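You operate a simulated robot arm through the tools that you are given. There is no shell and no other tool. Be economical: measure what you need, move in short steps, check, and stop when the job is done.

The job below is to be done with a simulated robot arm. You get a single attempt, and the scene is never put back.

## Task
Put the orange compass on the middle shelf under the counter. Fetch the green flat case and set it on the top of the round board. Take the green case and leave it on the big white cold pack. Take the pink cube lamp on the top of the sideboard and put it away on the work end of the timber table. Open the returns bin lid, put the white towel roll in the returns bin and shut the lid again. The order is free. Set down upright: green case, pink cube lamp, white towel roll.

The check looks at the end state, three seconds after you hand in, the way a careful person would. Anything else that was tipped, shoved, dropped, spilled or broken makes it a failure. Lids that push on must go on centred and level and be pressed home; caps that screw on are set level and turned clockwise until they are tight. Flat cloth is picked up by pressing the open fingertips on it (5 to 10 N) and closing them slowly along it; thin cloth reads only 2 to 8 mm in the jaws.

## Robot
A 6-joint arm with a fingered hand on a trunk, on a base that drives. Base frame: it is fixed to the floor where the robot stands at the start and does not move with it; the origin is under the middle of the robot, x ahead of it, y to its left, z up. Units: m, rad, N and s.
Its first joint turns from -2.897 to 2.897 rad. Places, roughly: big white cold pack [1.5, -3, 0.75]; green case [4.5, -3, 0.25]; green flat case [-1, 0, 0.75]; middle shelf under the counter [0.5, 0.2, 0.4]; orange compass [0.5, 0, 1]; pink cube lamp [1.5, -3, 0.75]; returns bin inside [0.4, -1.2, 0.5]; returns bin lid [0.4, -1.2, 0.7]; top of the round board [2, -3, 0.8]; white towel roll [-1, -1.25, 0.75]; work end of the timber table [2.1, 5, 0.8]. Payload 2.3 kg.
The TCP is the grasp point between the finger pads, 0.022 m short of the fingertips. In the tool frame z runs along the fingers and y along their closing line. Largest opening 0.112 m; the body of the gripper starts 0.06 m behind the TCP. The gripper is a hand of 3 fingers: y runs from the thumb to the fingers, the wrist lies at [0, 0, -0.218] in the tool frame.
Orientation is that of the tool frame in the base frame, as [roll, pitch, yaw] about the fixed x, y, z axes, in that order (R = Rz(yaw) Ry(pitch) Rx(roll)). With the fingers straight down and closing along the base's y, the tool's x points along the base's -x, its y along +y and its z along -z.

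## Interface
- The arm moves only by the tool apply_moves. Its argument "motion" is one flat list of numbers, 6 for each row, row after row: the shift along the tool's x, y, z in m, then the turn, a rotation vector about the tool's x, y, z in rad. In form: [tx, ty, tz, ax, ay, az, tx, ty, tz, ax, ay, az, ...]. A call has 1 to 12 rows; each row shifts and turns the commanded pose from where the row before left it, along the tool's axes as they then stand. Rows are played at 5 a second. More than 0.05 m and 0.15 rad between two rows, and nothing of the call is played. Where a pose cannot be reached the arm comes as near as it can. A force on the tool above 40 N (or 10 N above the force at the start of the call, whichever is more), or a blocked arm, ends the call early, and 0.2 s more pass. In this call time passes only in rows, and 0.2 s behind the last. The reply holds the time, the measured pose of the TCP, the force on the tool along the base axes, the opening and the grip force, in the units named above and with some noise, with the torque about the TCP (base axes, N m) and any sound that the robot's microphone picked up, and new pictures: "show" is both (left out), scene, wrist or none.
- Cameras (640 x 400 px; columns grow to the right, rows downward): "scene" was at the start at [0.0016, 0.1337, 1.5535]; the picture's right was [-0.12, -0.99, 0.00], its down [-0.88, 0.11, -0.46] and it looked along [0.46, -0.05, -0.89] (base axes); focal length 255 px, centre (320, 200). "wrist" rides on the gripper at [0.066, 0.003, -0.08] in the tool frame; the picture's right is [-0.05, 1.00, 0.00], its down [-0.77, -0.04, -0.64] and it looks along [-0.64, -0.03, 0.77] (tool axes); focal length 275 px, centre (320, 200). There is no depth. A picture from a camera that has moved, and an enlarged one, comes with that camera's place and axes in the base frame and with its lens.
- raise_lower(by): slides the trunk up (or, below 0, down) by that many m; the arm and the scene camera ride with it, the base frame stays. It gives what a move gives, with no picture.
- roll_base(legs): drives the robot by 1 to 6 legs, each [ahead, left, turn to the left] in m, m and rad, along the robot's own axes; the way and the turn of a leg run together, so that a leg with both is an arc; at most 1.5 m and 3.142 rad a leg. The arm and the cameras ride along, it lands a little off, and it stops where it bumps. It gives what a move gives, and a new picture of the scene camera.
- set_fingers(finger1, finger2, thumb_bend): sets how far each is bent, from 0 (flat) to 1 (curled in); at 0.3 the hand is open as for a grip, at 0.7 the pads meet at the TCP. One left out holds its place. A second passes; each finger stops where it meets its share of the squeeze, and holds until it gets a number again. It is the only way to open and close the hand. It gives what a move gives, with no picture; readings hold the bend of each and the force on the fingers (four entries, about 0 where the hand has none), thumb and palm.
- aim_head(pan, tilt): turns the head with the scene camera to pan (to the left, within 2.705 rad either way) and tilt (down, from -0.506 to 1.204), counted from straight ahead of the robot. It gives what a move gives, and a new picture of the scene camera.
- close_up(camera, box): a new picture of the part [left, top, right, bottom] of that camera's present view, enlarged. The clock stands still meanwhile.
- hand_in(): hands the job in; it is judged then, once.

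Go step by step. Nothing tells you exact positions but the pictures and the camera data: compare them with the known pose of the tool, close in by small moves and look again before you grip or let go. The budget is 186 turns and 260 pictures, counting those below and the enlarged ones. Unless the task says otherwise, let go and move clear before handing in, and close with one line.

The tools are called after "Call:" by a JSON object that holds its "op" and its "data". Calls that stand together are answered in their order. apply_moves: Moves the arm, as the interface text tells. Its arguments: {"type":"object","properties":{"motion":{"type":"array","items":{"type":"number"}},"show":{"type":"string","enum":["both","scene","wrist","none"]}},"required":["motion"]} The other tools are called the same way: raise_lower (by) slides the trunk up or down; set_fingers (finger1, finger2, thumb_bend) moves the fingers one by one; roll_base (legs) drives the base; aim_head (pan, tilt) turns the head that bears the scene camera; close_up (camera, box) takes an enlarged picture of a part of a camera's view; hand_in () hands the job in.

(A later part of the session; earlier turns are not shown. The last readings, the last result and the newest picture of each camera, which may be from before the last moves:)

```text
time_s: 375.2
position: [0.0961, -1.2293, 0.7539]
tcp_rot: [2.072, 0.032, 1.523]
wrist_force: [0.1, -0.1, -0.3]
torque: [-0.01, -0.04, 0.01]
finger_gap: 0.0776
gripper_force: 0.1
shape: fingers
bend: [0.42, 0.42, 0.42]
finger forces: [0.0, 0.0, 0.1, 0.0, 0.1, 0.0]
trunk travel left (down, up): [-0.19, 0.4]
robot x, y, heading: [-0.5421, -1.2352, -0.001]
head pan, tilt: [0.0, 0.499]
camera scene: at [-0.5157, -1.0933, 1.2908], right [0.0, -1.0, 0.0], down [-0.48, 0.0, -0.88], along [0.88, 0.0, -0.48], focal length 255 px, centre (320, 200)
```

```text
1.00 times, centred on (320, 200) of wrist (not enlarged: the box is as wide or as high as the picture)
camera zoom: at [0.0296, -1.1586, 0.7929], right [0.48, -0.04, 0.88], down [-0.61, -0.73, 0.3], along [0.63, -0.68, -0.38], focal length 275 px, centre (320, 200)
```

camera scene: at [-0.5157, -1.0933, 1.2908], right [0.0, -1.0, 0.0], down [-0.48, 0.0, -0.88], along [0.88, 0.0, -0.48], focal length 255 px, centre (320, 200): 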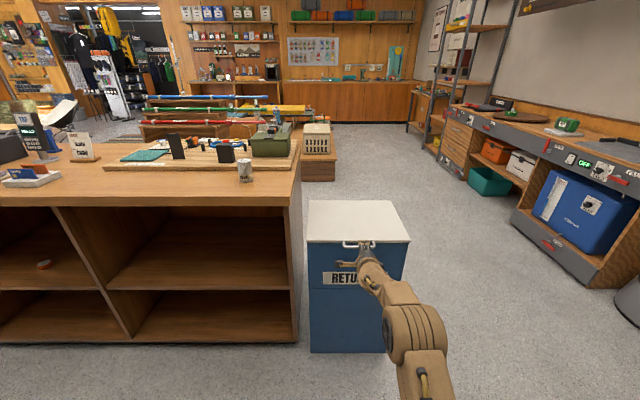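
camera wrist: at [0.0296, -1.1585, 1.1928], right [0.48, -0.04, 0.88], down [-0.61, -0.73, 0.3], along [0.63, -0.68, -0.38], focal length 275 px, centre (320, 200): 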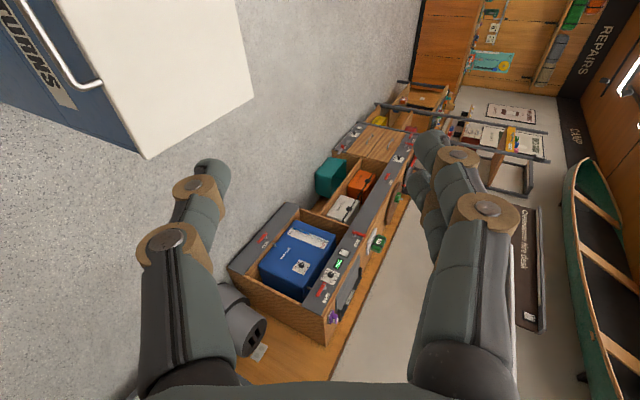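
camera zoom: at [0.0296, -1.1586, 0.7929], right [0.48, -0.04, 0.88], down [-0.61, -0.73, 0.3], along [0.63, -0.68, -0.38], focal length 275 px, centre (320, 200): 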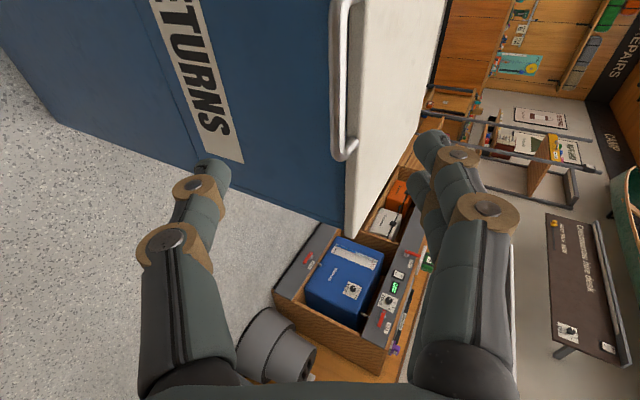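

Bar triangulates to (0.199, -1.231, 0.71). Lower to its height and drive forward so it enters between thumb and fingers.

Call:
{"op": "raise_lower", "data": {"by": -0.042}}

Call:
{"op": "roll_base", "data": {"legs": [[0.085, 0, 0]]}}

Call:
{"op": "apply_moves", "data": {"motion": [0, 0, 0, 0, 0, 0], "show": "wrist"}}

Call:
{"op": "close_up", "data": {"camera": "scene", "box": [300, 180, 440, 280]}}

```text
time_s: 376.1
position: [0.0957, -1.2288, 0.7102]
tcp_rot: [2.072, 0.032, 1.52]
wrist_force: [-0.1, 0.5, -0.2]
torque: [0.02, -0.01, 0.02]
finger_gap: 0.0777
gripper_force: 0.1
shape: fingers
bend: [0.42, 0.42, 0.42]
finger forces: [0.0, 0.1, 0.1, 0.0, 0.1, 0.0]
trunk travel left (down, up): [-0.148, 0.442]
robot x, y, heading: [-0.5432, -1.2338, 0.002]
head pan, tilt: [0.0, 0.499]
```

```text
time_s: 377.1
position: [0.1805, -1.2309, 0.7116]
tcp_rot: [2.07, 0.03, 1.523]
wrist_force: [0.2, -0.4, -0.6]
torque: [0.03, 0.01, 0.03]
finger_gap: 0.0776
gripper_force: 0.1
shape: fingers
bend: [0.42, 0.42, 0.42]
finger forces: [0.1, 0.0, 0.1, 0.0, 0.0, 0.0]
trunk travel left (down, up): [-0.148, 0.442]
robot x, y, heading: [-0.4611, -1.2334, -0.0]
head pan, tilt: [0.0, 0.499]
camera scene: at [-0.4313, -1.0933, 1.2488], right [0.0, -1.0, 0.0], down [-0.48, 0.0, -0.88], along [0.88, 0.0, -0.48], focal length 255 px, centre (320, 200)
```

scene: 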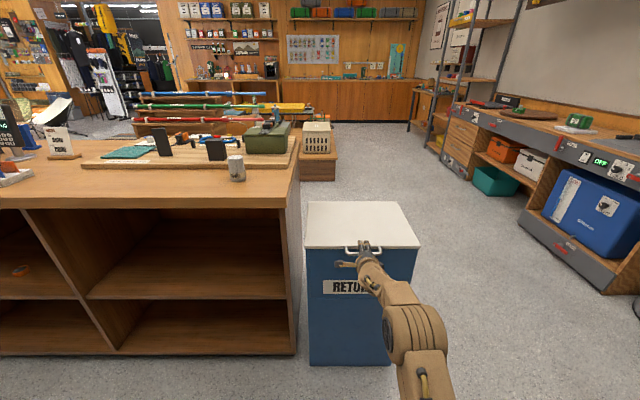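

```text
time_s: 377.5
position: [0.1802, -1.2282, 0.7101]
tcp_rot: [2.07, 0.031, 1.522]
wrist_force: [0.1, -0.5, 0.1]
torque: [0.01, -0.02, -0.02]
finger_gap: 0.0778
gripper_force: 0.0
shape: fingers
bend: [0.42, 0.42, 0.42]
finger forces: [0.1, 0.1, 0.0, 0.0, 0.0, 0.1]
trunk travel left (down, up): [-0.148, 0.442]
robot x, y, heading: [-0.4635, -1.2343, 0.0]
head pan, tilt: [0.0, 0.499]
camera wrist: at [0.1139, -1.1588, 0.7508], right [0.48, -0.04, 0.88], down [-0.61, -0.73, 0.3], along [0.63, -0.68, -0.38], focal length 275 px, centre (320, 200)
```

wrist: 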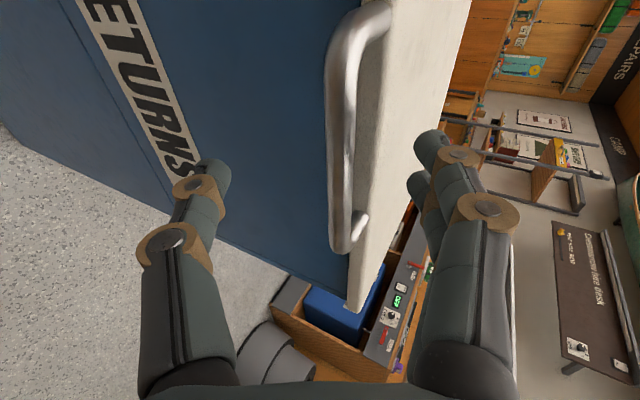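

```text
4.00 times, centred on (370, 230) of scene
camera zoom: at [-0.4315, -1.0933, 1.2489], right [0.0, -1.0, 0.0], down [-0.48, 0.0, -0.88], along [0.88, 0.0, -0.48], focal length 1018 px, centre (120, 80)
```

zoom: 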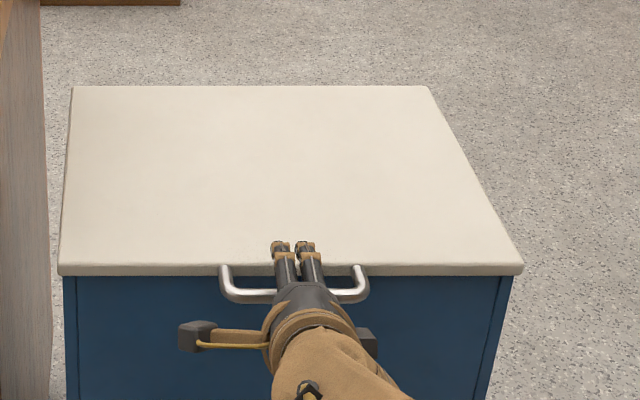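

Handle is between the fingers. Nudge forward 1.2 cm and close on the bar.

Call:
{"op": "roll_base", "data": {"legs": [[0.012, 0, 0]]}}

Call:
{"op": "set_fingers", "data": {"finger1": 0.62, "finger2": 0.62, "thumb_bend": 0.62}}

Call:
{"op": "apply_moves", "data": {"motion": [0, 0, 0, 0, 0, 0], "show": "wrist"}}

```text
time_s: 378.3
position: [0.1927, -1.2297, 0.7106]
tcp_rot: [2.073, 0.031, 1.522]
wrist_force: [0.1, -0.2, -0.5]
torque: [0.01, -0.03, 0.02]
finger_gap: 0.0778
gripper_force: 0.0
shape: fingers
bend: [0.42, 0.42, 0.42]
finger forces: [0.0, 0.1, 0.0, 0.0, 0.0, 0.0]
trunk travel left (down, up): [-0.148, 0.442]
robot x, y, heading: [-0.4478, -1.2313, -0.001]
head pan, tilt: [0.0, 0.499]
camera scene: at [-0.4193, -1.0933, 1.2488], right [0.0, -1.0, 0.0], down [-0.48, 0.0, -0.88], along [0.88, 0.0, -0.48], focal length 255 px, centre (320, 200)
```

scene: 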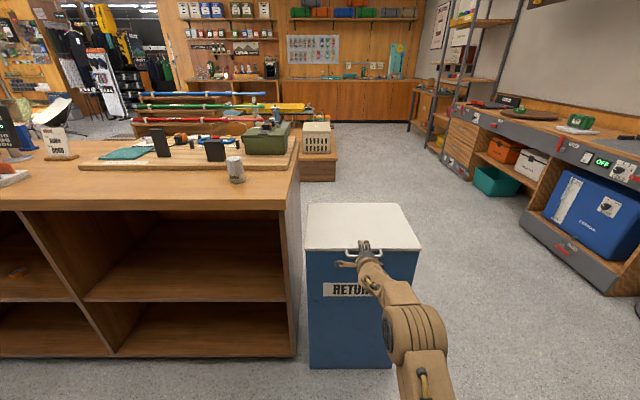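

```text
time_s: 379.3
position: [0.1927, -1.229, 0.7112]
tcp_rot: [2.07, 0.032, 1.522]
wrist_force: [0.4, 0.4, 0.8]
torque: [0.0, -0.01, 0.05]
finger_gap: 0.0224
gripper_force: 0.1
shape: fingers
bend: [0.62, 0.62, 0.62]
finger forces: [0.1, 0.1, 0.1, 0.1, 0.0, 0.0]
trunk travel left (down, up): [-0.148, 0.442]
robot x, y, heading: [-0.4485, -1.2346, 0.001]
head pan, tilt: [0.0, 0.499]
```

```text
time_s: 379.7
position: [0.1933, -1.2295, 0.711]
tcp_rot: [2.07, 0.031, 1.521]
wrist_force: [-0.2, 0.1, -0.6]
torque: [0.0, 0.02, 0.01]
finger_gap: 0.0225
gripper_force: 0.1
shape: fingers
bend: [0.62, 0.62, 0.62]
finger forces: [0.0, 0.1, 0.0, 0.1, 0.0, 0.0]
trunk travel left (down, up): [-0.148, 0.442]
robot x, y, heading: [-0.4489, -1.2367, 0.001]
head pan, tilt: [0.0, 0.499]
camera wrist: at [0.1259, -1.1588, 0.7509], right [0.48, -0.04, 0.88], down [-0.61, -0.73, 0.3], along [0.63, -0.68, -0.38], focal length 275 px, centre (320, 200)
```

wrist: 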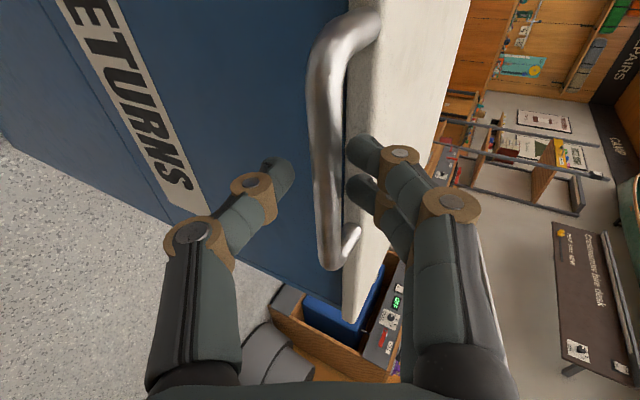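

The bar is loosely caged. Start lifting: alternate trunk up and small base advances along the lid's arc.

Call:
{"op": "raise_lower", "data": {"by": 0.04}}

Call:
{"op": "roll_base", "data": {"legs": [[0.012, 0, 0]]}}

Call:
{"op": "raise_lower", "data": {"by": 0.05}}

Call:
{"op": "roll_base", "data": {"legs": [[0.012, 0, 0]]}}

Call:
{"op": "close_up", "data": {"camera": "wrist", "box": [0, 0, 640, 400]}}

```text
time_s: 380.5
position: [0.193, -1.2293, 0.7504]
tcp_rot: [2.073, 0.033, 1.522]
wrist_force: [-0.5, -0.1, -2.7]
torque: [0.01, 0.04, 0.02]
finger_gap: 0.0266
gripper_force: 1.0
shape: fingers
bend: [0.62, 0.62, 0.6]
finger forces: [0.0, 0.0, 0.0, 0.0, 2.3, 0.0]
trunk travel left (down, up): [-0.188, 0.402]
robot x, y, heading: [-0.4456, -1.2353, -0.002]
head pan, tilt: [0.0, 0.499]
```

```text
time_s: 381.3
position: [0.2033, -1.2293, 0.7497]
tcp_rot: [2.072, 0.032, 1.523]
wrist_force: [1.1, -0.1, -3.1]
torque: [-0.01, -0.04, 0.02]
finger_gap: 0.0256
gripper_force: 1.9
shape: fingers
bend: [0.62, 0.62, 0.61]
finger forces: [0.0, 0.0, 0.1, 0.1, 2.9, 0.0]
trunk travel left (down, up): [-0.188, 0.402]
robot x, y, heading: [-0.4356, -1.2375, 0.001]
head pan, tilt: [0.0, 0.499]
camera scene: at [-0.4068, -1.0933, 1.2888], right [0.0, -1.0, 0.0], down [-0.48, 0.0, -0.88], along [0.88, 0.0, -0.48], focal length 255 px, centre (320, 200)
```

scene: 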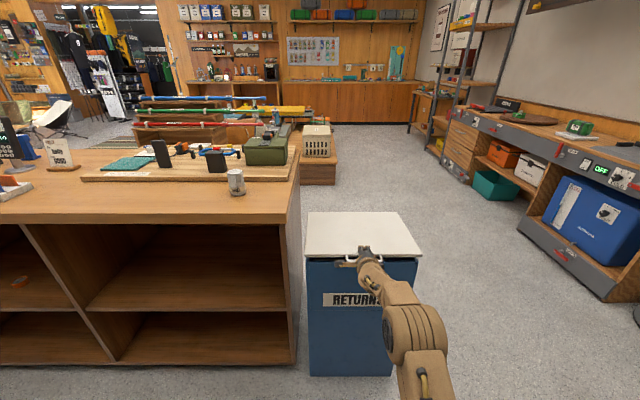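

```text
time_s: 382.2
position: [0.2041, -1.2296, 0.8007]
tcp_rot: [2.074, 0.031, 1.521]
wrist_force: [0.4, -0.4, -2.6]
torque: [-0.02, 0.0, 0.0]
finger_gap: 0.0254
gripper_force: 0.8
shape: fingers
bend: [0.62, 0.62, 0.61]
finger forces: [0.1, 0.0, 0.1, 0.0, 2.0, 0.0]
trunk travel left (down, up): [-0.238, 0.352]
robot x, y, heading: [-0.4382, -1.2332, -0.002]
head pan, tilt: [0.0, 0.499]
```

```text
time_s: 382.9
position: [0.2171, -1.2286, 0.8015]
tcp_rot: [2.074, 0.031, 1.522]
wrist_force: [0.5, 0.3, -2.0]
torque: [-0.03, -0.02, -0.03]
finger_gap: 0.0245
gripper_force: 1.1
shape: fingers
bend: [0.62, 0.62, 0.61]
finger forces: [0.0, 0.0, 0.0, 0.1, 2.2, 0.1]
trunk travel left (down, up): [-0.238, 0.352]
robot x, y, heading: [-0.4232, -1.2347, 0.004]
head pan, tilt: [0.0, 0.499]
camera scene: at [-0.3947, -1.0933, 1.3388], right [0.0, -1.0, 0.0], down [-0.48, 0.0, -0.88], along [0.88, 0.0, -0.48], focal length 255 px, centre (320, 200)
```

scene: 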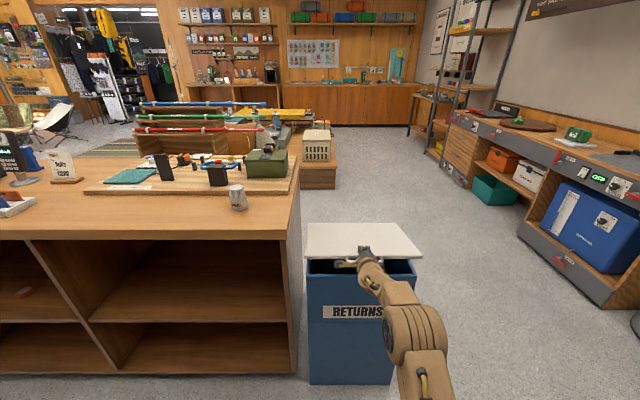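

```text
1.00 times, centred on (320, 200) of wrist (not enlarged: the box is as wide or as high as the picture)
camera zoom: at [0.1505, -1.1586, 0.8406], right [0.48, -0.04, 0.88], down [-0.61, -0.73, 0.3], along [0.63, -0.68, -0.38], focal length 275 px, centre (320, 200)
```

zoom: 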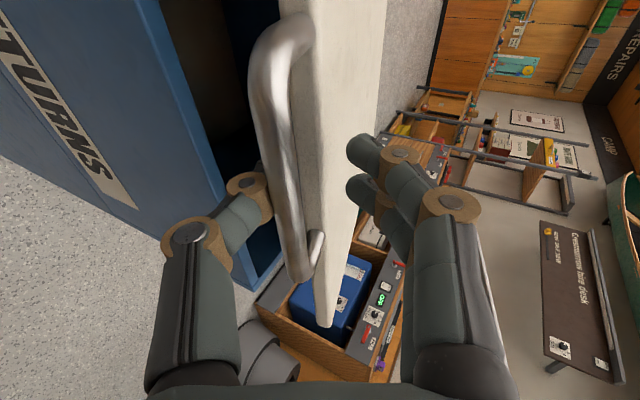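

Opening nicely (~15°). Continue along the arc.

Call:
{"op": "raise_lower", "data": {"by": 0.05}}

Call:
{"op": "roll_base", "data": {"legs": [[0.02, 0, 0]]}}

Call:
{"op": "raise_lower", "data": {"by": 0.05}}

Call:
{"op": "roll_base", "data": {"legs": [[0.032, 0, 0]]}}

Call:
{"op": "close_up", "data": {"camera": "wrist", "box": [0, 0, 640, 400]}}

```text
time_s: 383.9
position: [0.2159, -1.2294, 0.8509]
tcp_rot: [2.075, 0.031, 1.521]
wrist_force: [-0.6, -0.2, -1.5]
torque: [-0.01, 0.02, 0.03]
finger_gap: 0.0245
gripper_force: 1.0
shape: fingers
bend: [0.62, 0.62, 0.61]
finger forces: [0.0, 0.0, 0.0, 0.0, 1.2, 0.0]
trunk travel left (down, up): [-0.288, 0.302]
robot x, y, heading: [-0.4223, -1.2326, 0.001]
head pan, tilt: [0.0, 0.499]
```

```text
time_s: 384.6
position: [0.2367, -1.2296, 0.8497]
tcp_rot: [2.073, 0.033, 1.521]
wrist_force: [-1.3, 0.5, -0.8]
torque: [-0.05, 0.02, -0.01]
finger_gap: 0.0238
gripper_force: 0.8
shape: fingers
bend: [0.62, 0.62, 0.62]
finger forces: [0.0, 0.1, 0.0, 0.0, 1.4, 0.1]
trunk travel left (down, up): [-0.288, 0.302]
robot x, y, heading: [-0.4043, -1.233, -0.003]
head pan, tilt: [0.0, 0.499]
camera scene: at [-0.3747, -1.0933, 1.3888], right [0.0, -1.0, 0.0], down [-0.48, 0.0, -0.88], along [0.88, 0.0, -0.48], focal length 255 px, centre (320, 200)
```

scene: 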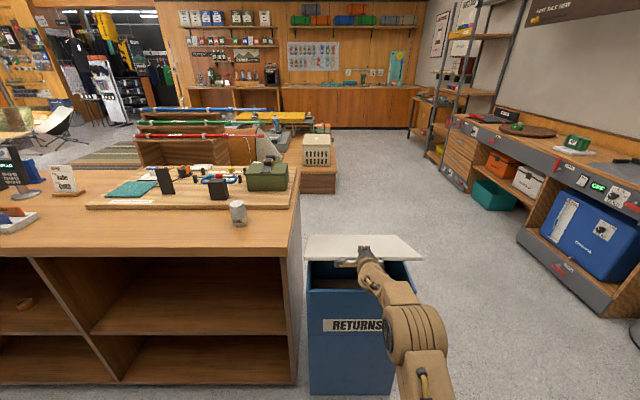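

```text
time_s: 385.6
position: [0.2368, -1.2287, 0.9017]
tcp_rot: [2.071, 0.032, 1.522]
wrist_force: [-1.0, -0.8, -1.1]
torque: [0.03, 0.03, 0.01]
finger_gap: 0.0237
gripper_force: 0.7
shape: fingers
bend: [0.62, 0.62, 0.61]
finger forces: [0.0, 0.0, 0.1, 0.0, 1.2, 0.1]
trunk travel left (down, up): [-0.338, 0.252]
robot x, y, heading: [-0.4053, -1.2323, 0.0]
head pan, tilt: [0.0, 0.499]
```

```text
time_s: 386.4
position: [0.27, -1.229, 0.9002]
tcp_rot: [2.072, 0.031, 1.522]
wrist_force: [0.0, -0.8, -0.7]
torque: [0.02, -0.04, 0.04]
finger_gap: 0.0231
gripper_force: 0.2
shape: fingers
bend: [0.62, 0.62, 0.61]
finger forces: [0.0, 0.0, 0.1, 0.0, 1.4, 0.0]
trunk travel left (down, up): [-0.338, 0.252]
robot x, y, heading: [-0.3702, -1.2335, 0.003]
head pan, tilt: [0.0, 0.499]
camera scene: at [-0.3425, -1.0933, 1.4388], right [0.0, -1.0, 0.0], down [-0.48, 0.0, -0.88], along [0.88, 0.0, -0.48], focal length 255 px, centre (320, 200)
```

scene: 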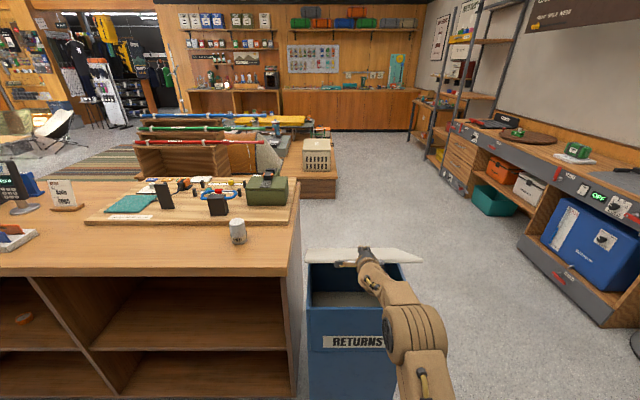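

```text
1.00 times, centred on (320, 200) of wrist (not enlarged: the box is as wide or as high as the picture)
camera zoom: at [0.2027, -1.1585, 0.9406], right [0.48, -0.04, 0.88], down [-0.61, -0.73, 0.3], along [0.63, -0.68, -0.38], focal length 275 px, centre (320, 200)
```

zoom: 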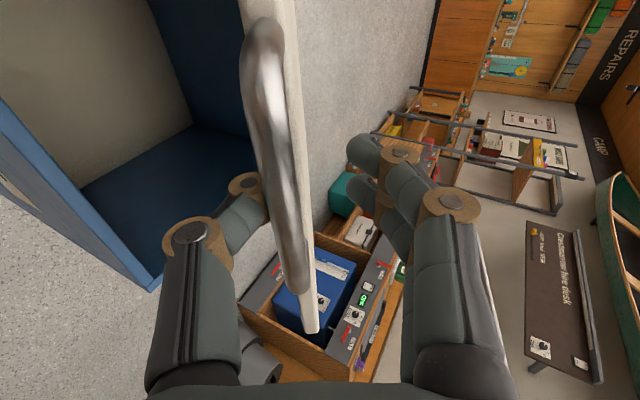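

Call:
{"op": "raise_lower", "data": {"by": 0.042}}

Call:
{"op": "roll_base", "data": {"legs": [[0.038, 0, 0]]}}

Call:
{"op": "raise_lower", "data": {"by": 0.035}}

Call:
{"op": "roll_base", "data": {"legs": [[0.045, 0, 0]]}}

Call:
{"op": "close_up", "data": {"camera": "wrist", "box": [0, 0, 640, 400]}}

```text
time_s: 387.2
position: [0.2689, -1.228, 0.9426]
tcp_rot: [2.073, 0.031, 1.522]
wrist_force: [-1.3, 0.2, -0.5]
torque: [-0.03, 0.06, 0.01]
finger_gap: 0.0231
gripper_force: 0.5
shape: fingers
bend: [0.62, 0.62, 0.62]
finger forces: [0.0, 0.0, 0.0, 0.0, 0.7, 0.0]
trunk travel left (down, up): [-0.38, 0.21]
robot x, y, heading: [-0.372, -1.2355, 0.005]
head pan, tilt: [0.0, 0.499]
```

```text
time_s: 388.1
position: [0.307, -1.2287, 0.9445]
tcp_rot: [2.071, 0.032, 1.525]
wrist_force: [-3.7, -0.7, 2.6]
torque: [0.01, 0.08, 0.0]
finger_gap: 0.0192
gripper_force: 2.1
shape: fingers
bend: [0.62, 0.62, 0.64]
finger forces: [0.0, 0.0, 0.1, 0.1, 4.6, 0.1]
trunk travel left (down, up): [-0.38, 0.21]
robot x, y, heading: [-0.3343, -1.2335, -0.005]
head pan, tilt: [0.0, 0.499]
camera scene: at [-0.306, -1.0933, 1.4809], right [0.0, -1.0, 0.0], down [-0.48, 0.0, -0.88], along [0.88, 0.0, -0.48], focal length 255 px, centre (320, 200)
```

scene: 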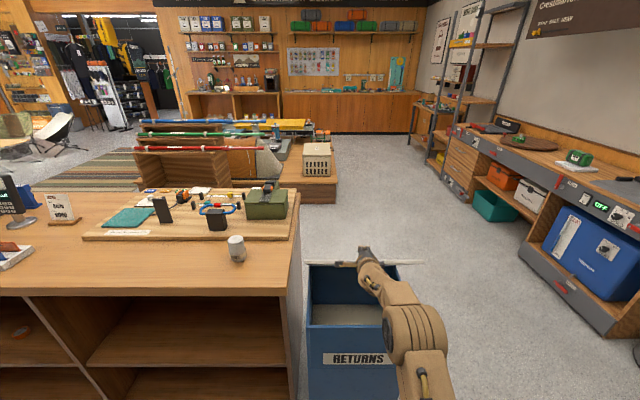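

```text
time_s: 388.9
position: [0.3073, -1.2273, 0.978]
tcp_rot: [2.073, 0.03, 1.524]
wrist_force: [-1.4, 0.1, -0.3]
torque: [0.02, 0.01, -0.01]
finger_gap: 0.023
gripper_force: 0.1
shape: fingers
bend: [0.62, 0.62, 0.62]
finger forces: [0.1, 0.0, 0.1, 0.1, 0.3, 0.0]
trunk travel left (down, up): [-0.415, 0.175]
robot x, y, heading: [-0.3337, -1.2345, -0.002]
head pan, tilt: [0.0, 0.499]
```

```text
time_s: 389.8
position: [0.3518, -1.2291, 0.979]
tcp_rot: [2.073, 0.032, 1.522]
wrist_force: [-3.4, -0.4, 4.2]
torque: [-0.01, 0.01, 0.02]
finger_gap: 0.0161
gripper_force: 3.4
shape: fingers
bend: [0.62, 0.62, 0.65]
finger forces: [0.1, 0.1, 0.1, 0.0, 6.2, 0.0]
trunk travel left (down, up): [-0.415, 0.175]
robot x, y, heading: [-0.2854, -1.236, -0.001]
head pan, tilt: [0.0, 0.499]
camera scene: at [-0.2606, -1.0933, 1.5159], right [0.0, -1.0, 0.0], down [-0.48, 0.0, -0.88], along [0.88, 0.0, -0.48], focal length 255 px, centre (320, 200)
```

scene: 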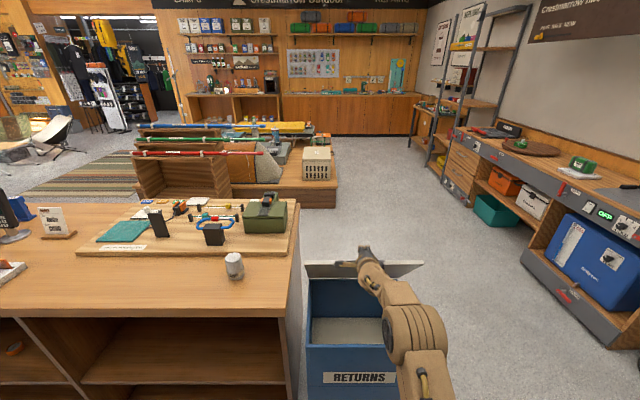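

```text
1.00 times, centred on (320, 200) of wrist (not enlarged: the box is as wide or as high as the picture)
camera zoom: at [0.2854, -1.1584, 1.0187], right [0.48, -0.04, 0.88], down [-0.61, -0.73, 0.3], along [0.63, -0.68, -0.38], focal length 275 px, centre (320, 200)
```

zoom: 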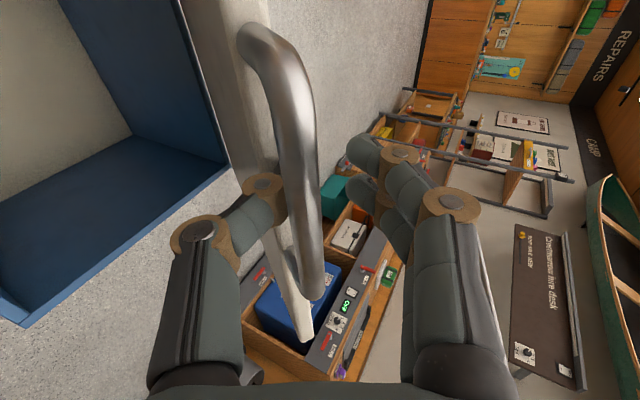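

Call:
{"op": "raise_lower", "data": {"by": 0.035}}

Call:
{"op": "roll_base", "data": {"legs": [[0.045, 0, 0]]}}

Call:
{"op": "raise_lower", "data": {"by": 0.025}}

Call:
{"op": "roll_base", "data": {"legs": [[0.045, 0, 0]]}}

Call:
{"op": "close_up", "data": {"camera": "wrist", "box": [0, 0, 640, 400]}}

```text
time_s: 390.6
position: [0.3533, -1.229, 1.0133]
tcp_rot: [2.072, 0.032, 1.523]
wrist_force: [-0.1, -0.2, -1.1]
torque: [-0.03, 0.0, 0.03]
finger_gap: 0.0223
gripper_force: 0.0
shape: fingers
bend: [0.62, 0.62, 0.62]
finger forces: [0.0, 0.0, 0.0, 0.0, 0.0, 0.1]
trunk travel left (down, up): [-0.45, 0.14]
robot x, y, heading: [-0.2909, -1.2359, -0.002]
head pan, tilt: [0.0, 0.499]
```

```text
time_s: 391.5
position: [0.3997, -1.2277, 1.0111]
tcp_rot: [2.073, 0.032, 1.524]
wrist_force: [1.5, 0.3, -0.7]
torque: [0.0, 0.03, -0.01]
finger_gap: 0.0223
gripper_force: 0.0
shape: fingers
bend: [0.62, 0.62, 0.62]
finger forces: [0.1, 0.1, 0.0, 0.1, 0.0, 0.0]
trunk travel left (down, up): [-0.45, 0.14]
robot x, y, heading: [-0.2476, -1.2343, 0.0]
head pan, tilt: [0.0, 0.499]
camera scene: at [-0.2117, -1.0932, 1.5508], right [0.0, -1.0, 0.0], down [-0.48, 0.0, -0.88], along [0.88, 0.0, -0.48], focal length 255 px, centre (320, 200)
```

scene: 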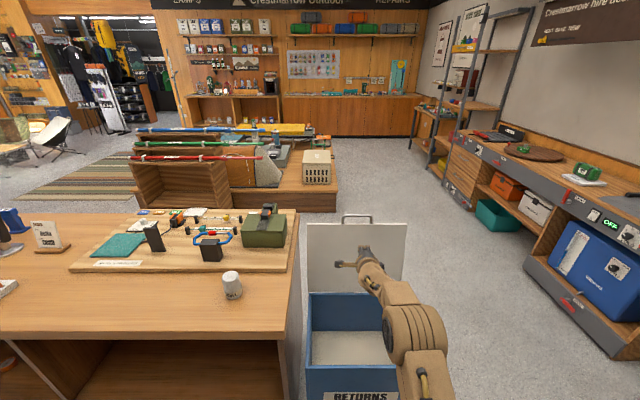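

```text
time_s: 392.2
position: [0.3991, -1.2276, 1.0383]
tcp_rot: [2.072, 0.032, 1.525]
wrist_force: [-0.1, 1.1, -0.7]
torque: [-0.04, 0.0, -0.01]
finger_gap: 0.0223
gripper_force: 0.1
shape: fingers
bend: [0.62, 0.62, 0.62]
finger forces: [0.1, 0.1, 0.0, 0.1, 0.1, 0.0]
trunk travel left (down, up): [-0.475, 0.115]
robot x, y, heading: [-0.2418, -1.2335, 0.002]
head pan, tilt: [0.0, 0.499]
```

```text
time_s: 393.1
position: [0.4441, -1.2274, 1.0378]
tcp_rot: [2.075, 0.032, 1.524]
wrist_force: [0.4, -0.3, -0.4]
torque: [0.0, 0.01, -0.02]
finger_gap: 0.0224
gripper_force: 0.1
shape: fingers
bend: [0.62, 0.62, 0.62]
finger forces: [0.0, 0.1, 0.0, 0.0, 0.0, 0.1]
trunk travel left (down, up): [-0.475, 0.115]
robot x, y, heading: [-0.1984, -1.2351, 0.006]
head pan, tilt: [0.0, 0.499]
camera scene: at [-0.1674, -1.0931, 1.5758], right [0.0, -1.0, 0.0], down [-0.48, 0.0, -0.88], along [0.88, 0.0, -0.48], focal length 255 px, centre (320, 200)
```

scene: 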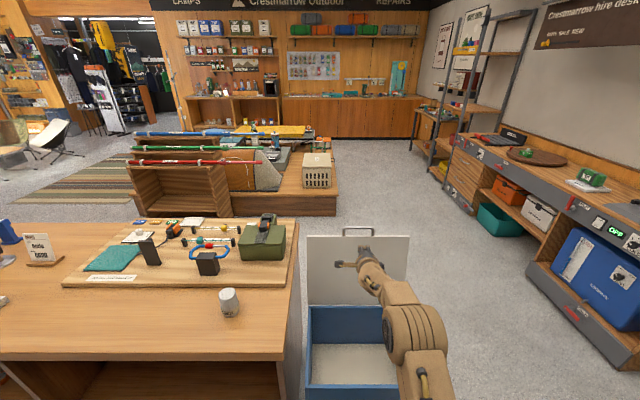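

```text
1.00 times, centred on (320, 200) of wrist (not enlarged: the box is as wide or as high as the picture)
camera zoom: at [0.3774, -1.1575, 1.0772], right [0.48, -0.04, 0.88], down [-0.61, -0.73, 0.3], along [0.63, -0.68, -0.38], focal length 275 px, centre (320, 200)
```

zoom: 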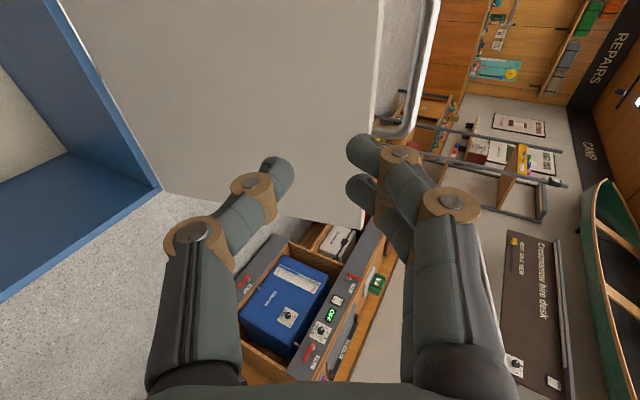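

The lid swung fully open by itself and stays up. Back away, straighten the hand, and fetch the towel roll.

Call:
{"op": "roll_base", "data": {"legs": [[-0.38, 0, 0]]}}

Call:
{"op": "raise_lower", "data": {"by": 0.115}}

Call:
{"op": "apply_moves", "data": {"motion": [0, -0.03, -0.002, 0.14, 0, 0, 0, -0.03, -0.002, 0.14, 0, 0, 0, -0.03, -0.002, 0.14, 0, 0, 0, -0.03, -0.002, 0.14, 0, 0, 0, -0.03, -0.002, 0.14, 0, 0, 0, -0.03, -0.002, 0.14, 0, 0, 0, -0.03, -0.002, 0.14, 0, 0, 0, -0.02, -0.001, 0.09, 0, 0], "show": "scene"}}

Call:
{"op": "set_fingers", "data": {"finger1": 0.4, "finger2": 0.4, "thumb_bend": 0.4}}

```text
time_s: 395.5
position: [0.0623, -1.2298, 1.0394]
tcp_rot: [2.071, 0.032, 1.522]
wrist_force: [-0.6, -0.3, 0.1]
torque: [-0.01, 0.0, -0.01]
finger_gap: 0.0225
gripper_force: 0.0
shape: fingers
bend: [0.62, 0.62, 0.62]
finger forces: [0.0, 0.0, 0.1, 0.1, 0.1, 0.0]
trunk travel left (down, up): [-0.475, 0.115]
robot x, y, heading: [-0.5787, -1.236, 0.002]
head pan, tilt: [0.0, 0.499]
camera scene: at [-0.5497, -1.0934, 1.5759], right [0.0, -1.0, 0.0], down [-0.48, 0.0, -0.88], along [0.88, 0.0, -0.48], focal length 255 px, centre (320, 200)
```

scene: 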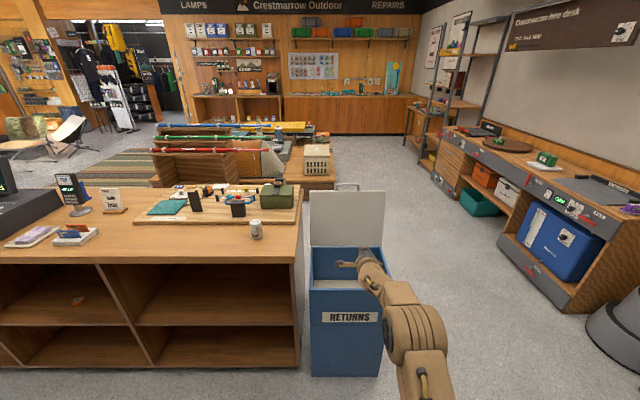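

```text
time_s: 397.0
position: [0.0636, -1.2288, 1.1536]
tcp_rot: [2.073, 0.032, 1.521]
wrist_force: [0.3, 0.7, -0.1]
torque: [-0.01, -0.02, -0.03]
finger_gap: 0.0224
gripper_force: 0.1
shape: fingers
bend: [0.62, 0.62, 0.62]
finger forces: [0.0, 0.0, 0.0, 0.0, 0.1, 0.0]
trunk travel left (down, up): [-0.59, 0.0]
robot x, y, heading: [-0.5794, -1.2316, 0.003]
head pan, tilt: [0.0, 0.499]
```

```text
time_s: 398.8
position: [-0.1061, -1.2301, 1.0488]
tcp_rot: [3.054, 0.053, 1.491]
wrist_force: [-0.3, 1.2, 0.1]
torque: [-0.02, -0.03, 0.03]
finger_gap: 0.0223
gripper_force: 0.1
shape: fingers
bend: [0.62, 0.62, 0.62]
finger forces: [0.0, 0.1, 0.0, 0.1, 0.0, 0.0]
out of reach, approached as far as the arm can: row 1, 2
trunk travel left (down, up): [-0.59, 0.0]
robot x, y, heading: [-0.5794, -1.2337, -0.001]
head pan, tilt: [0.0, 0.499]
camera scene: at [-0.5491, -1.0933, 1.6909], right [0.0, -1.0, 0.0], down [-0.48, 0.0, -0.88], along [0.88, 0.0, -0.48], focal length 255 px, centre (320, 200)
```

scene: 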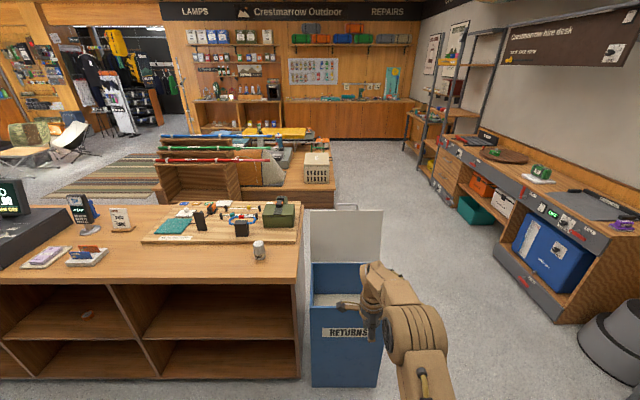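

```text
time_s: 399.8
position: [-0.1059, -1.2301, 1.049]
tcp_rot: [3.052, 0.054, 1.49]
wrist_force: [0.0, -0.2, -0.2]
torque: [0.04, -0.02, 0.01]
finger_gap: 0.0829
gripper_force: 0.0
shape: fingers
bend: [0.4, 0.4, 0.4]
finger forces: [0.0, 0.0, 0.1, 0.0, 0.1, 0.0]
trunk travel left (down, up): [-0.59, 0.0]
robot x, y, heading: [-0.5799, -1.2338, 0.003]
head pan, tilt: [0.0, 0.499]
```

Call:
{"op": "apply_moves", "data": {"motion": [0, 0, 0, 0.044, 0.027, -0.04, 0, 0, 0, 0.044, 0.027, -0.04], "show": "none"}}

Call:
{"op": "roll_base", "data": {"legs": [[0, 0.41, 0], [0.4, 0, 0]]}}

Call:
{"op": "apply_moves", "data": {"motion": [0, 0, 0, 0, 0, 0], "show": "wrist"}}

```text
time_s: 400.4
position: [-0.1051, -1.2308, 1.0477]
tcp_rot: [-3.141, 0.005, 1.574]
wrist_force: [-0.4, -0.2, -0.4]
torque: [0.01, -0.01, 0.0]
finger_gap: 0.0831
gripper_force: 0.1
shape: fingers
bend: [0.4, 0.4, 0.4]
finger forces: [0.0, 0.0, 0.1, 0.1, 0.0, 0.0]
trunk travel left (down, up): [-0.59, 0.0]
robot x, y, heading: [-0.5772, -1.2337, -0.001]
head pan, tilt: [0.0, 0.499]
```

```text
time_s: 405.1
position: [0.301, -0.8033, 1.0483]
tcp_rot: [-3.141, 0.003, 1.582]
wrist_force: [-0.3, -0.4, -0.8]
torque: [0.02, -0.02, 0.0]
finger_gap: 0.0833
gripper_force: 0.0
shape: fingers
bend: [0.4, 0.4, 0.4]
finger forces: [0.0, 0.1, 0.0, 0.0, 0.1, 0.0]
trunk travel left (down, up): [-0.59, 0.0]
robot x, y, heading: [-0.1726, -0.8119, 0.003]
head pan, tilt: [0.0, 0.499]
camera scene: at [-0.1454, -0.6696, 1.6908], right [0.01, -1.0, 0.0], down [-0.48, 0.0, -0.88], along [0.88, 0.01, -0.48], focal length 255 px, centre (320, 200)
```

scene: 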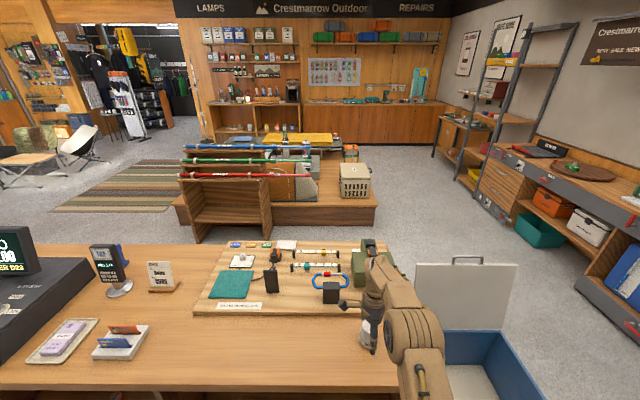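

```text
time_s: 405.5
position: [0.2987, -0.8032, 1.0482]
tcp_rot: [3.141, 0.003, 1.581]
wrist_force: [0.7, -0.1, -0.3]
torque: [0.01, -0.02, -0.01]
finger_gap: 0.0833
gripper_force: 0.2
shape: fingers
bend: [0.4, 0.4, 0.4]
finger forces: [0.1, 0.2, 0.0, 0.1, 0.0, 0.1]
trunk travel left (down, up): [-0.59, 0.0]
robot x, y, heading: [-0.1759, -0.8108, 0.01]
head pan, tilt: [0.0, 0.499]
camera wrist: at [0.3011, -0.737, 1.1288], right [1.0, -0.04, 0.0], down [-0.03, -0.77, 0.64], along [-0.02, -0.64, -0.77], focal length 275 px, centre (320, 200)
```

wrist: 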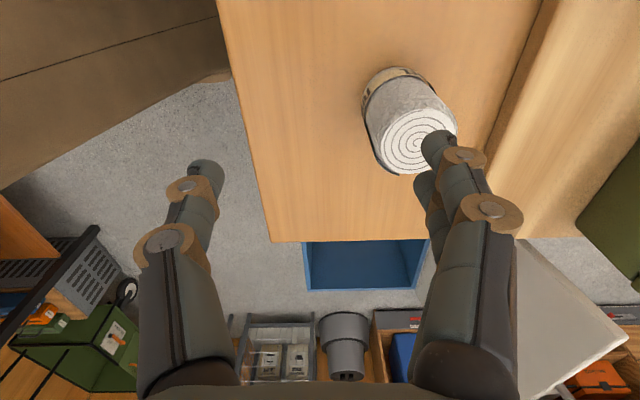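

Towel at (0.355, -0.82). Align with small base move, then descend.

Call:
{"op": "roll_base", "data": {"legs": [[0.056, -0.017, 0]]}}

Call:
{"op": "apply_moves", "data": {"motion": [0, 0, 0.01, 0, 0, 0], "show": "wrist"}}

```text
time_s: 406.4
position: [0.3564, -0.8195, 1.0488]
tcp_rot: [-3.141, 0.004, 1.58]
wrist_force: [-0.6, -0.3, -0.7]
torque: [0.01, 0.01, -0.01]
finger_gap: 0.0832
gripper_force: 0.0
shape: fingers
bend: [0.4, 0.4, 0.4]
finger forces: [0.1, 0.1, 0.0, 0.0, 0.0, 0.0]
trunk travel left (down, up): [-0.59, 0.0]
robot x, y, heading: [-0.1221, -0.8276, 0.007]
head pan, tilt: [0.0, 0.499]
camera scene: at [-0.0889, -0.6865, 1.6909], right [0.01, -1.0, 0.0], down [-0.48, 0.0, -0.88], along [0.88, 0.01, -0.48], focal length 255 px, centre (320, 200)
```

scene: 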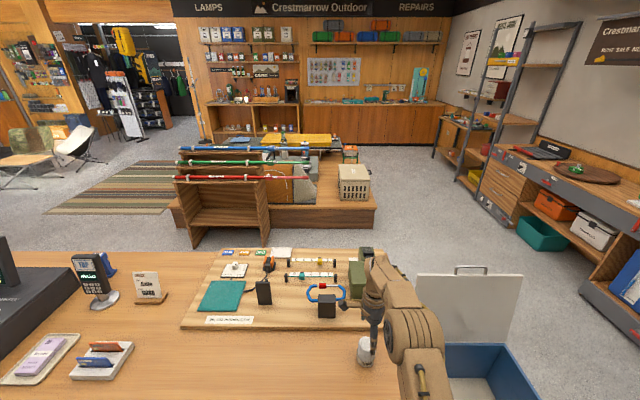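

```text
time_s: 406.8
position: [0.3547, -0.8199, 1.038]
tcp_rot: [-3.141, 0.002, 1.583]
wrist_force: [-0.7, 0.7, 0.7]
torque: [-0.01, 0.01, 0.02]
finger_gap: 0.0832
gripper_force: 0.1
shape: fingers
bend: [0.4, 0.4, 0.4]
finger forces: [0.0, 0.0, 0.0, 0.0, 0.0, 0.1]
trunk travel left (down, up): [-0.59, 0.0]
robot x, y, heading: [-0.1151, -0.8254, 0.007]
head pan, tilt: [0.0, 0.499]
camera wrist: at [0.3567, -0.7535, 1.119], right [1.0, -0.04, 0.0], down [-0.03, -0.77, 0.64], along [-0.02, -0.64, -0.77], focal length 275 px, centre (320, 200)
```

wrist: 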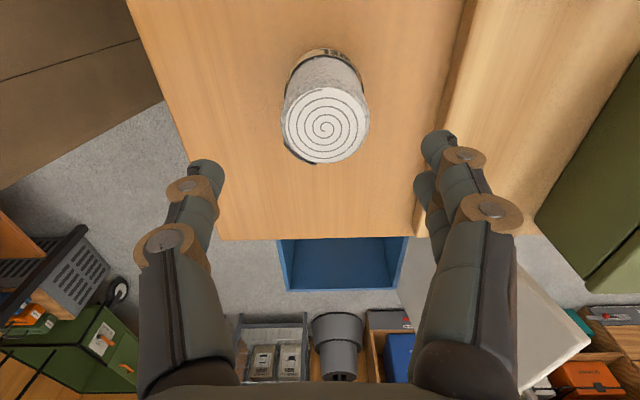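

Call:
{"op": "apply_moves", "data": {"motion": [0, 0, 0.025, 0, 0, 0, 0, 0, 0.025, 0, 0, 0, 0, 0, 0.025, 0, 0, 0, 0, 0, 0.006, 0, 0, 0], "show": "wrist"}}

```text
time_s: 407.8
position: [0.3558, -0.8199, 0.958]
tcp_rot: [-3.141, 0.003, 1.582]
wrist_force: [0.0, -1.7, -0.5]
torque: [0.0, 0.01, 0.0]
finger_gap: 0.0834
gripper_force: 0.0
shape: fingers
bend: [0.4, 0.4, 0.4]
finger forces: [0.1, 0.0, 0.1, 0.0, 0.0, 0.0]
trunk travel left (down, up): [-0.59, 0.0]
robot x, y, heading: [-0.1179, -0.8273, 0.004]
head pan, tilt: [0.0, 0.499]
camera wrist: at [0.3572, -0.7536, 1.0384], right [1.0, -0.04, 0.0], down [-0.03, -0.77, 0.64], along [-0.02, -0.64, -0.77], focal length 275 px, centre (320, 200)
```

wrist: 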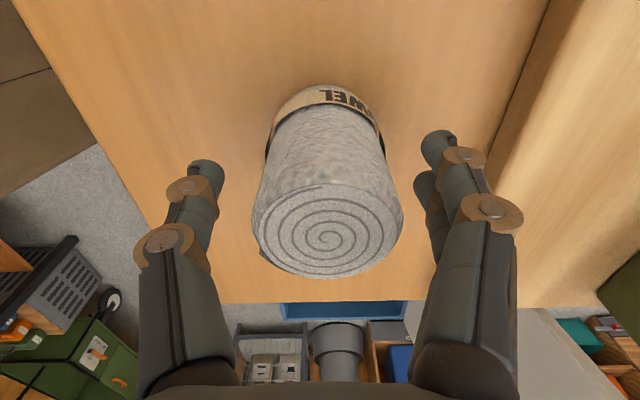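

Call:
{"op": "set_fingers", "data": {"finger1": 0.66, "finger2": 0.66, "thumb_bend": 0.66}}

Call:
{"op": "apply_moves", "data": {"motion": [0, 0, -0.025, 0, 0, 0, 0, 0, -0.025, 0, 0, 0, 0, 0, -0.025, 0, 0, 0], "show": "none"}}

Call:
{"op": "roll_base", "data": {"legs": [[-0.22, 0, 0], [0, -0.41, 0], [0.14, 0, 0]]}}

Call:
{"op": "aim_head", "data": {"pan": -0.2, "tilt": 1.0}}

Call:
{"op": "apply_moves", "data": {"motion": [0, 0, 0, 0, 0, 0], "show": "wrist"}}

```text
time_s: 408.8
position: [0.3546, -0.8195, 0.9574]
tcp_rot: [-3.141, 0.004, 1.581]
wrist_force: [-0.2, 0.3, -0.5]
torque: [-0.01, 0.0, 0.02]
finger_gap: 0.0425
gripper_force: 12.9
shape: fingers
bend: [0.56, 0.56, 0.59]
finger forces: [6.3, 6.4, 0.1, 0.1, 12.6, 0.1]
trunk travel left (down, up): [-0.59, 0.0]
robot x, y, heading: [-0.1225, -0.8269, 0.008]
head pan, tilt: [0.0, 0.499]
```

```text
time_s: 409.6
position: [0.3572, -0.8181, 1.033]
tcp_rot: [-3.142, 0.004, 1.582]
wrist_force: [-0.3, -0.8, -1.2]
torque: [0.01, 0.01, 0.0]
finger_gap: 0.0427
gripper_force: 12.1
shape: fingers
bend: [0.56, 0.56, 0.59]
finger forces: [6.4, 6.4, 0.1, 0.1, 12.5, 0.0]
trunk travel left (down, up): [-0.59, 0.0]
robot x, y, heading: [-0.1159, -0.8283, 0.007]
head pan, tilt: [0.0, 0.499]
```

```text
time_s: 414.3
position: [0.2834, -1.2231, 1.0315]
tcp_rot: [3.141, 0.004, 1.578]
wrist_force: [0.3, 0.0, -0.4]
torque: [-0.04, 0.02, 0.02]
finger_gap: 0.0426
gripper_force: 12.5
shape: fingers
bend: [0.56, 0.56, 0.59]
finger forces: [6.4, 6.3, 0.1, 0.0, 12.5, 0.0]
trunk travel left (down, up): [-0.59, 0.0]
robot x, y, heading: [-0.1925, -1.2317, 0.01]
head pan, tilt: [0.0, 0.499]
camera scene: at [-0.1629, -1.0884, 1.6908], right [0.01, -1.0, 0.0], down [-0.48, 0.0, -0.88], along [0.88, 0.0, -0.48], focal length 255 px, centre (320, 200)
```

scene: 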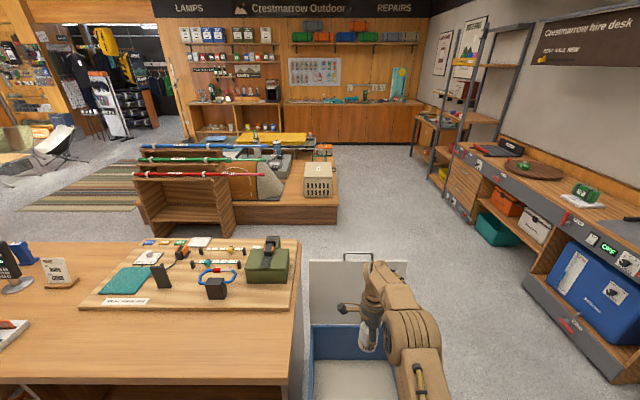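

```text
time_s: 415.3
position: [0.2823, -1.2227, 1.0325]
tcp_rot: [-3.141, 0.003, 1.578]
wrist_force: [-0.1, -0.8, -0.3]
torque: [0.01, 0.0, -0.02]
finger_gap: 0.0425
gripper_force: 12.2
shape: fingers
bend: [0.56, 0.56, 0.59]
finger forces: [6.4, 6.3, 0.0, 0.0, 12.4, 0.1]
trunk travel left (down, up): [-0.59, 0.0]
robot x, y, heading: [-0.1942, -1.2302, 0.008]
head pan, tilt: [-0.201, 1.0]
camera scene: at [-0.1862, -1.1024, 1.6498], right [-0.19, -0.98, 0.0], down [-0.83, 0.16, -0.54], along [0.53, -0.11, -0.84], focal length 255 px, centre (320, 200)
```

scene: 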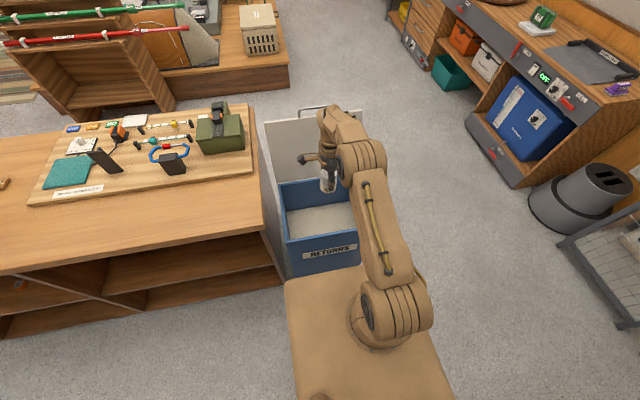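

```text
time_s: 415.7
position: [0.2829, -1.2215, 1.0313]
tcp_rot: [3.14, 0.003, 1.578]
wrist_force: [0.8, -0.1, -1.4]
torque: [-0.01, 0.02, 0.03]
finger_gap: 0.0429
gripper_force: 12.8
shape: fingers
bend: [0.56, 0.56, 0.59]
finger forces: [6.4, 6.3, 0.0, 0.0, 12.4, 0.0]
trunk travel left (down, up): [-0.59, 0.0]
robot x, y, heading: [-0.1901, -1.2299, 0.01]
head pan, tilt: [-0.201, 1.0]
camera wrist: at [0.2842, -1.1559, 1.113], right [1.0, -0.04, 0.0], down [-0.03, -0.77, 0.64], along [-0.02, -0.64, -0.77], focal length 275 px, centre (320, 200)
```

wrist: 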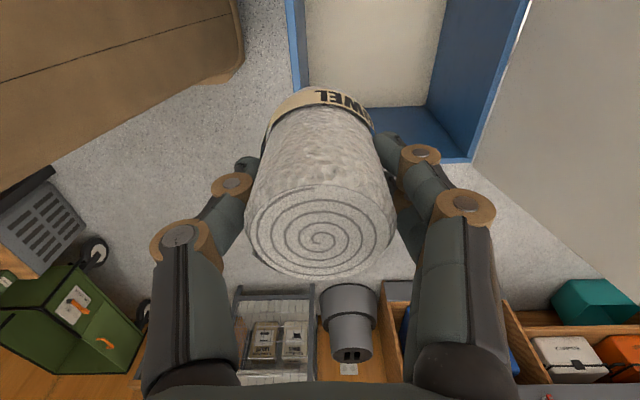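

The bin floor is about z≈0.455. Pull the arm in a bit, advance over the opening and lower in stages.

Call:
{"op": "apply_moves", "data": {"motion": [0, -0.0225, 0, 0, 0, 0, 0.01, -0.0225, 0, 0, 0, 0], "show": "none"}}

Call:
{"op": "roll_base", "data": {"legs": [[0.143, -0.02, 0]]}}

Call:
{"op": "raise_lower", "data": {"by": -0.28}}

Call:
{"op": "apply_moves", "data": {"motion": [0, 0, 0, 0, 0, 0], "show": "both"}}

```text
time_s: 416.3
position: [0.236, -1.211, 1.0317]
tcp_rot: [3.14, 0.003, 1.578]
wrist_force: [0.0, -0.2, -1.5]
torque: [0.01, 0.01, -0.03]
finger_gap: 0.0426
gripper_force: 12.5
shape: fingers
bend: [0.56, 0.56, 0.59]
finger forces: [6.4, 6.3, 0.0, 0.1, 12.5, 0.0]
trunk travel left (down, up): [-0.59, 0.0]
robot x, y, heading: [-0.1878, -1.2293, 0.004]
head pan, tilt: [-0.201, 1.0]
```

```text
time_s: 417.6
position: [0.3822, -1.2318, 1.0316]
tcp_rot: [3.139, 0.003, 1.579]
wrist_force: [-0.5, -0.4, -2.0]
torque: [0.0, 0.03, -0.03]
finger_gap: 0.0425
gripper_force: 12.3
shape: fingers
bend: [0.56, 0.56, 0.59]
finger forces: [6.4, 6.3, 0.1, 0.0, 12.5, 0.0]
trunk travel left (down, up): [-0.59, 0.0]
robot x, y, heading: [-0.0465, -1.2481, 0.009]
head pan, tilt: [-0.201, 1.0]
camera scene: at [-0.041, -1.122, 1.6498], right [-0.19, -0.98, 0.0], down [-0.83, 0.16, -0.54], along [0.53, -0.11, -0.84], focal length 255 px, centre (320, 200)
```

scene: 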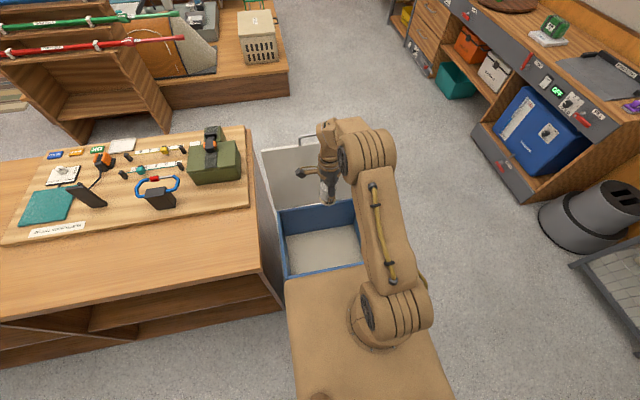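

```text
time_s: 420.4
position: [0.3811, -1.2309, 0.7511]
tcp_rot: [-3.141, 0.002, 1.578]
wrist_force: [0.3, -1.0, -1.3]
torque: [0.0, -0.03, 0.02]
finger_gap: 0.0429
gripper_force: 12.3
shape: fingers
bend: [0.56, 0.56, 0.59]
finger forces: [6.3, 6.3, 0.0, 0.0, 12.4, 0.0]
trunk travel left (down, up): [-0.31, 0.28]
robot x, y, heading: [-0.0491, -1.2476, 0.004]
head pan, tilt: [-0.201, 1.0]
```

```text
time_s: 420.8
position: [0.3808, -1.231, 0.7526]
tcp_rot: [-3.142, 0.003, 1.578]
wrist_force: [-0.8, -0.1, -1.1]
torque: [0.01, 0.02, -0.02]
finger_gap: 0.0427
gripper_force: 12.8
shape: fingers
bend: [0.56, 0.56, 0.59]
finger forces: [6.4, 6.3, 0.0, 0.1, 12.4, 0.1]
trunk travel left (down, up): [-0.31, 0.28]
robot x, y, heading: [-0.0481, -1.2501, 0.004]
head pan, tilt: [-0.201, 1.0]
camera scene: at [-0.0418, -1.1219, 1.3698], right [-0.19, -0.98, 0.0], down [-0.83, 0.16, -0.54], along [0.53, -0.11, -0.84], focal length 255 px, centre (320, 200)
camera wrist: at [0.3824, -1.1652, 0.8328], right [1.0, -0.04, 0.0], down [-0.03, -0.77, 0.64], along [-0.02, -0.64, -0.77], focal length 275 px, centre (320, 200)
```

scene: 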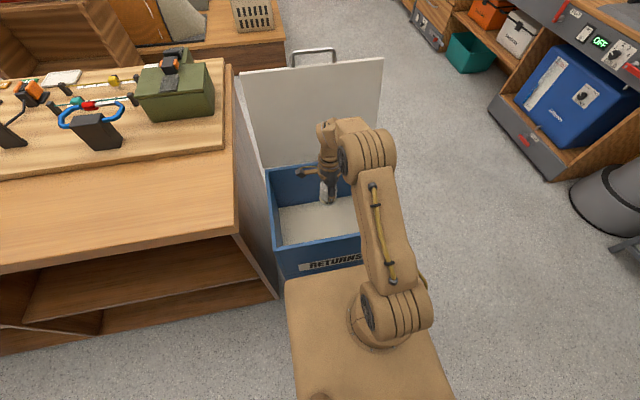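
wrist: 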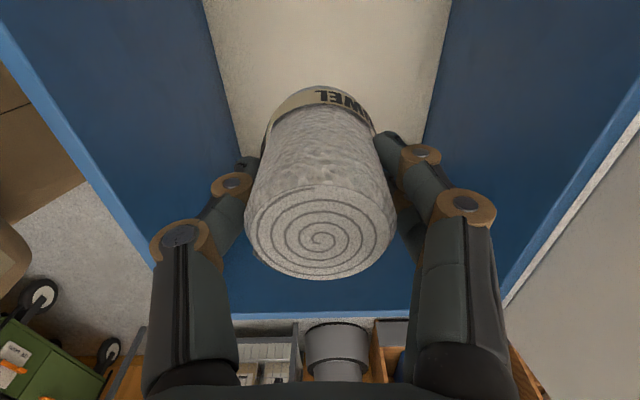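

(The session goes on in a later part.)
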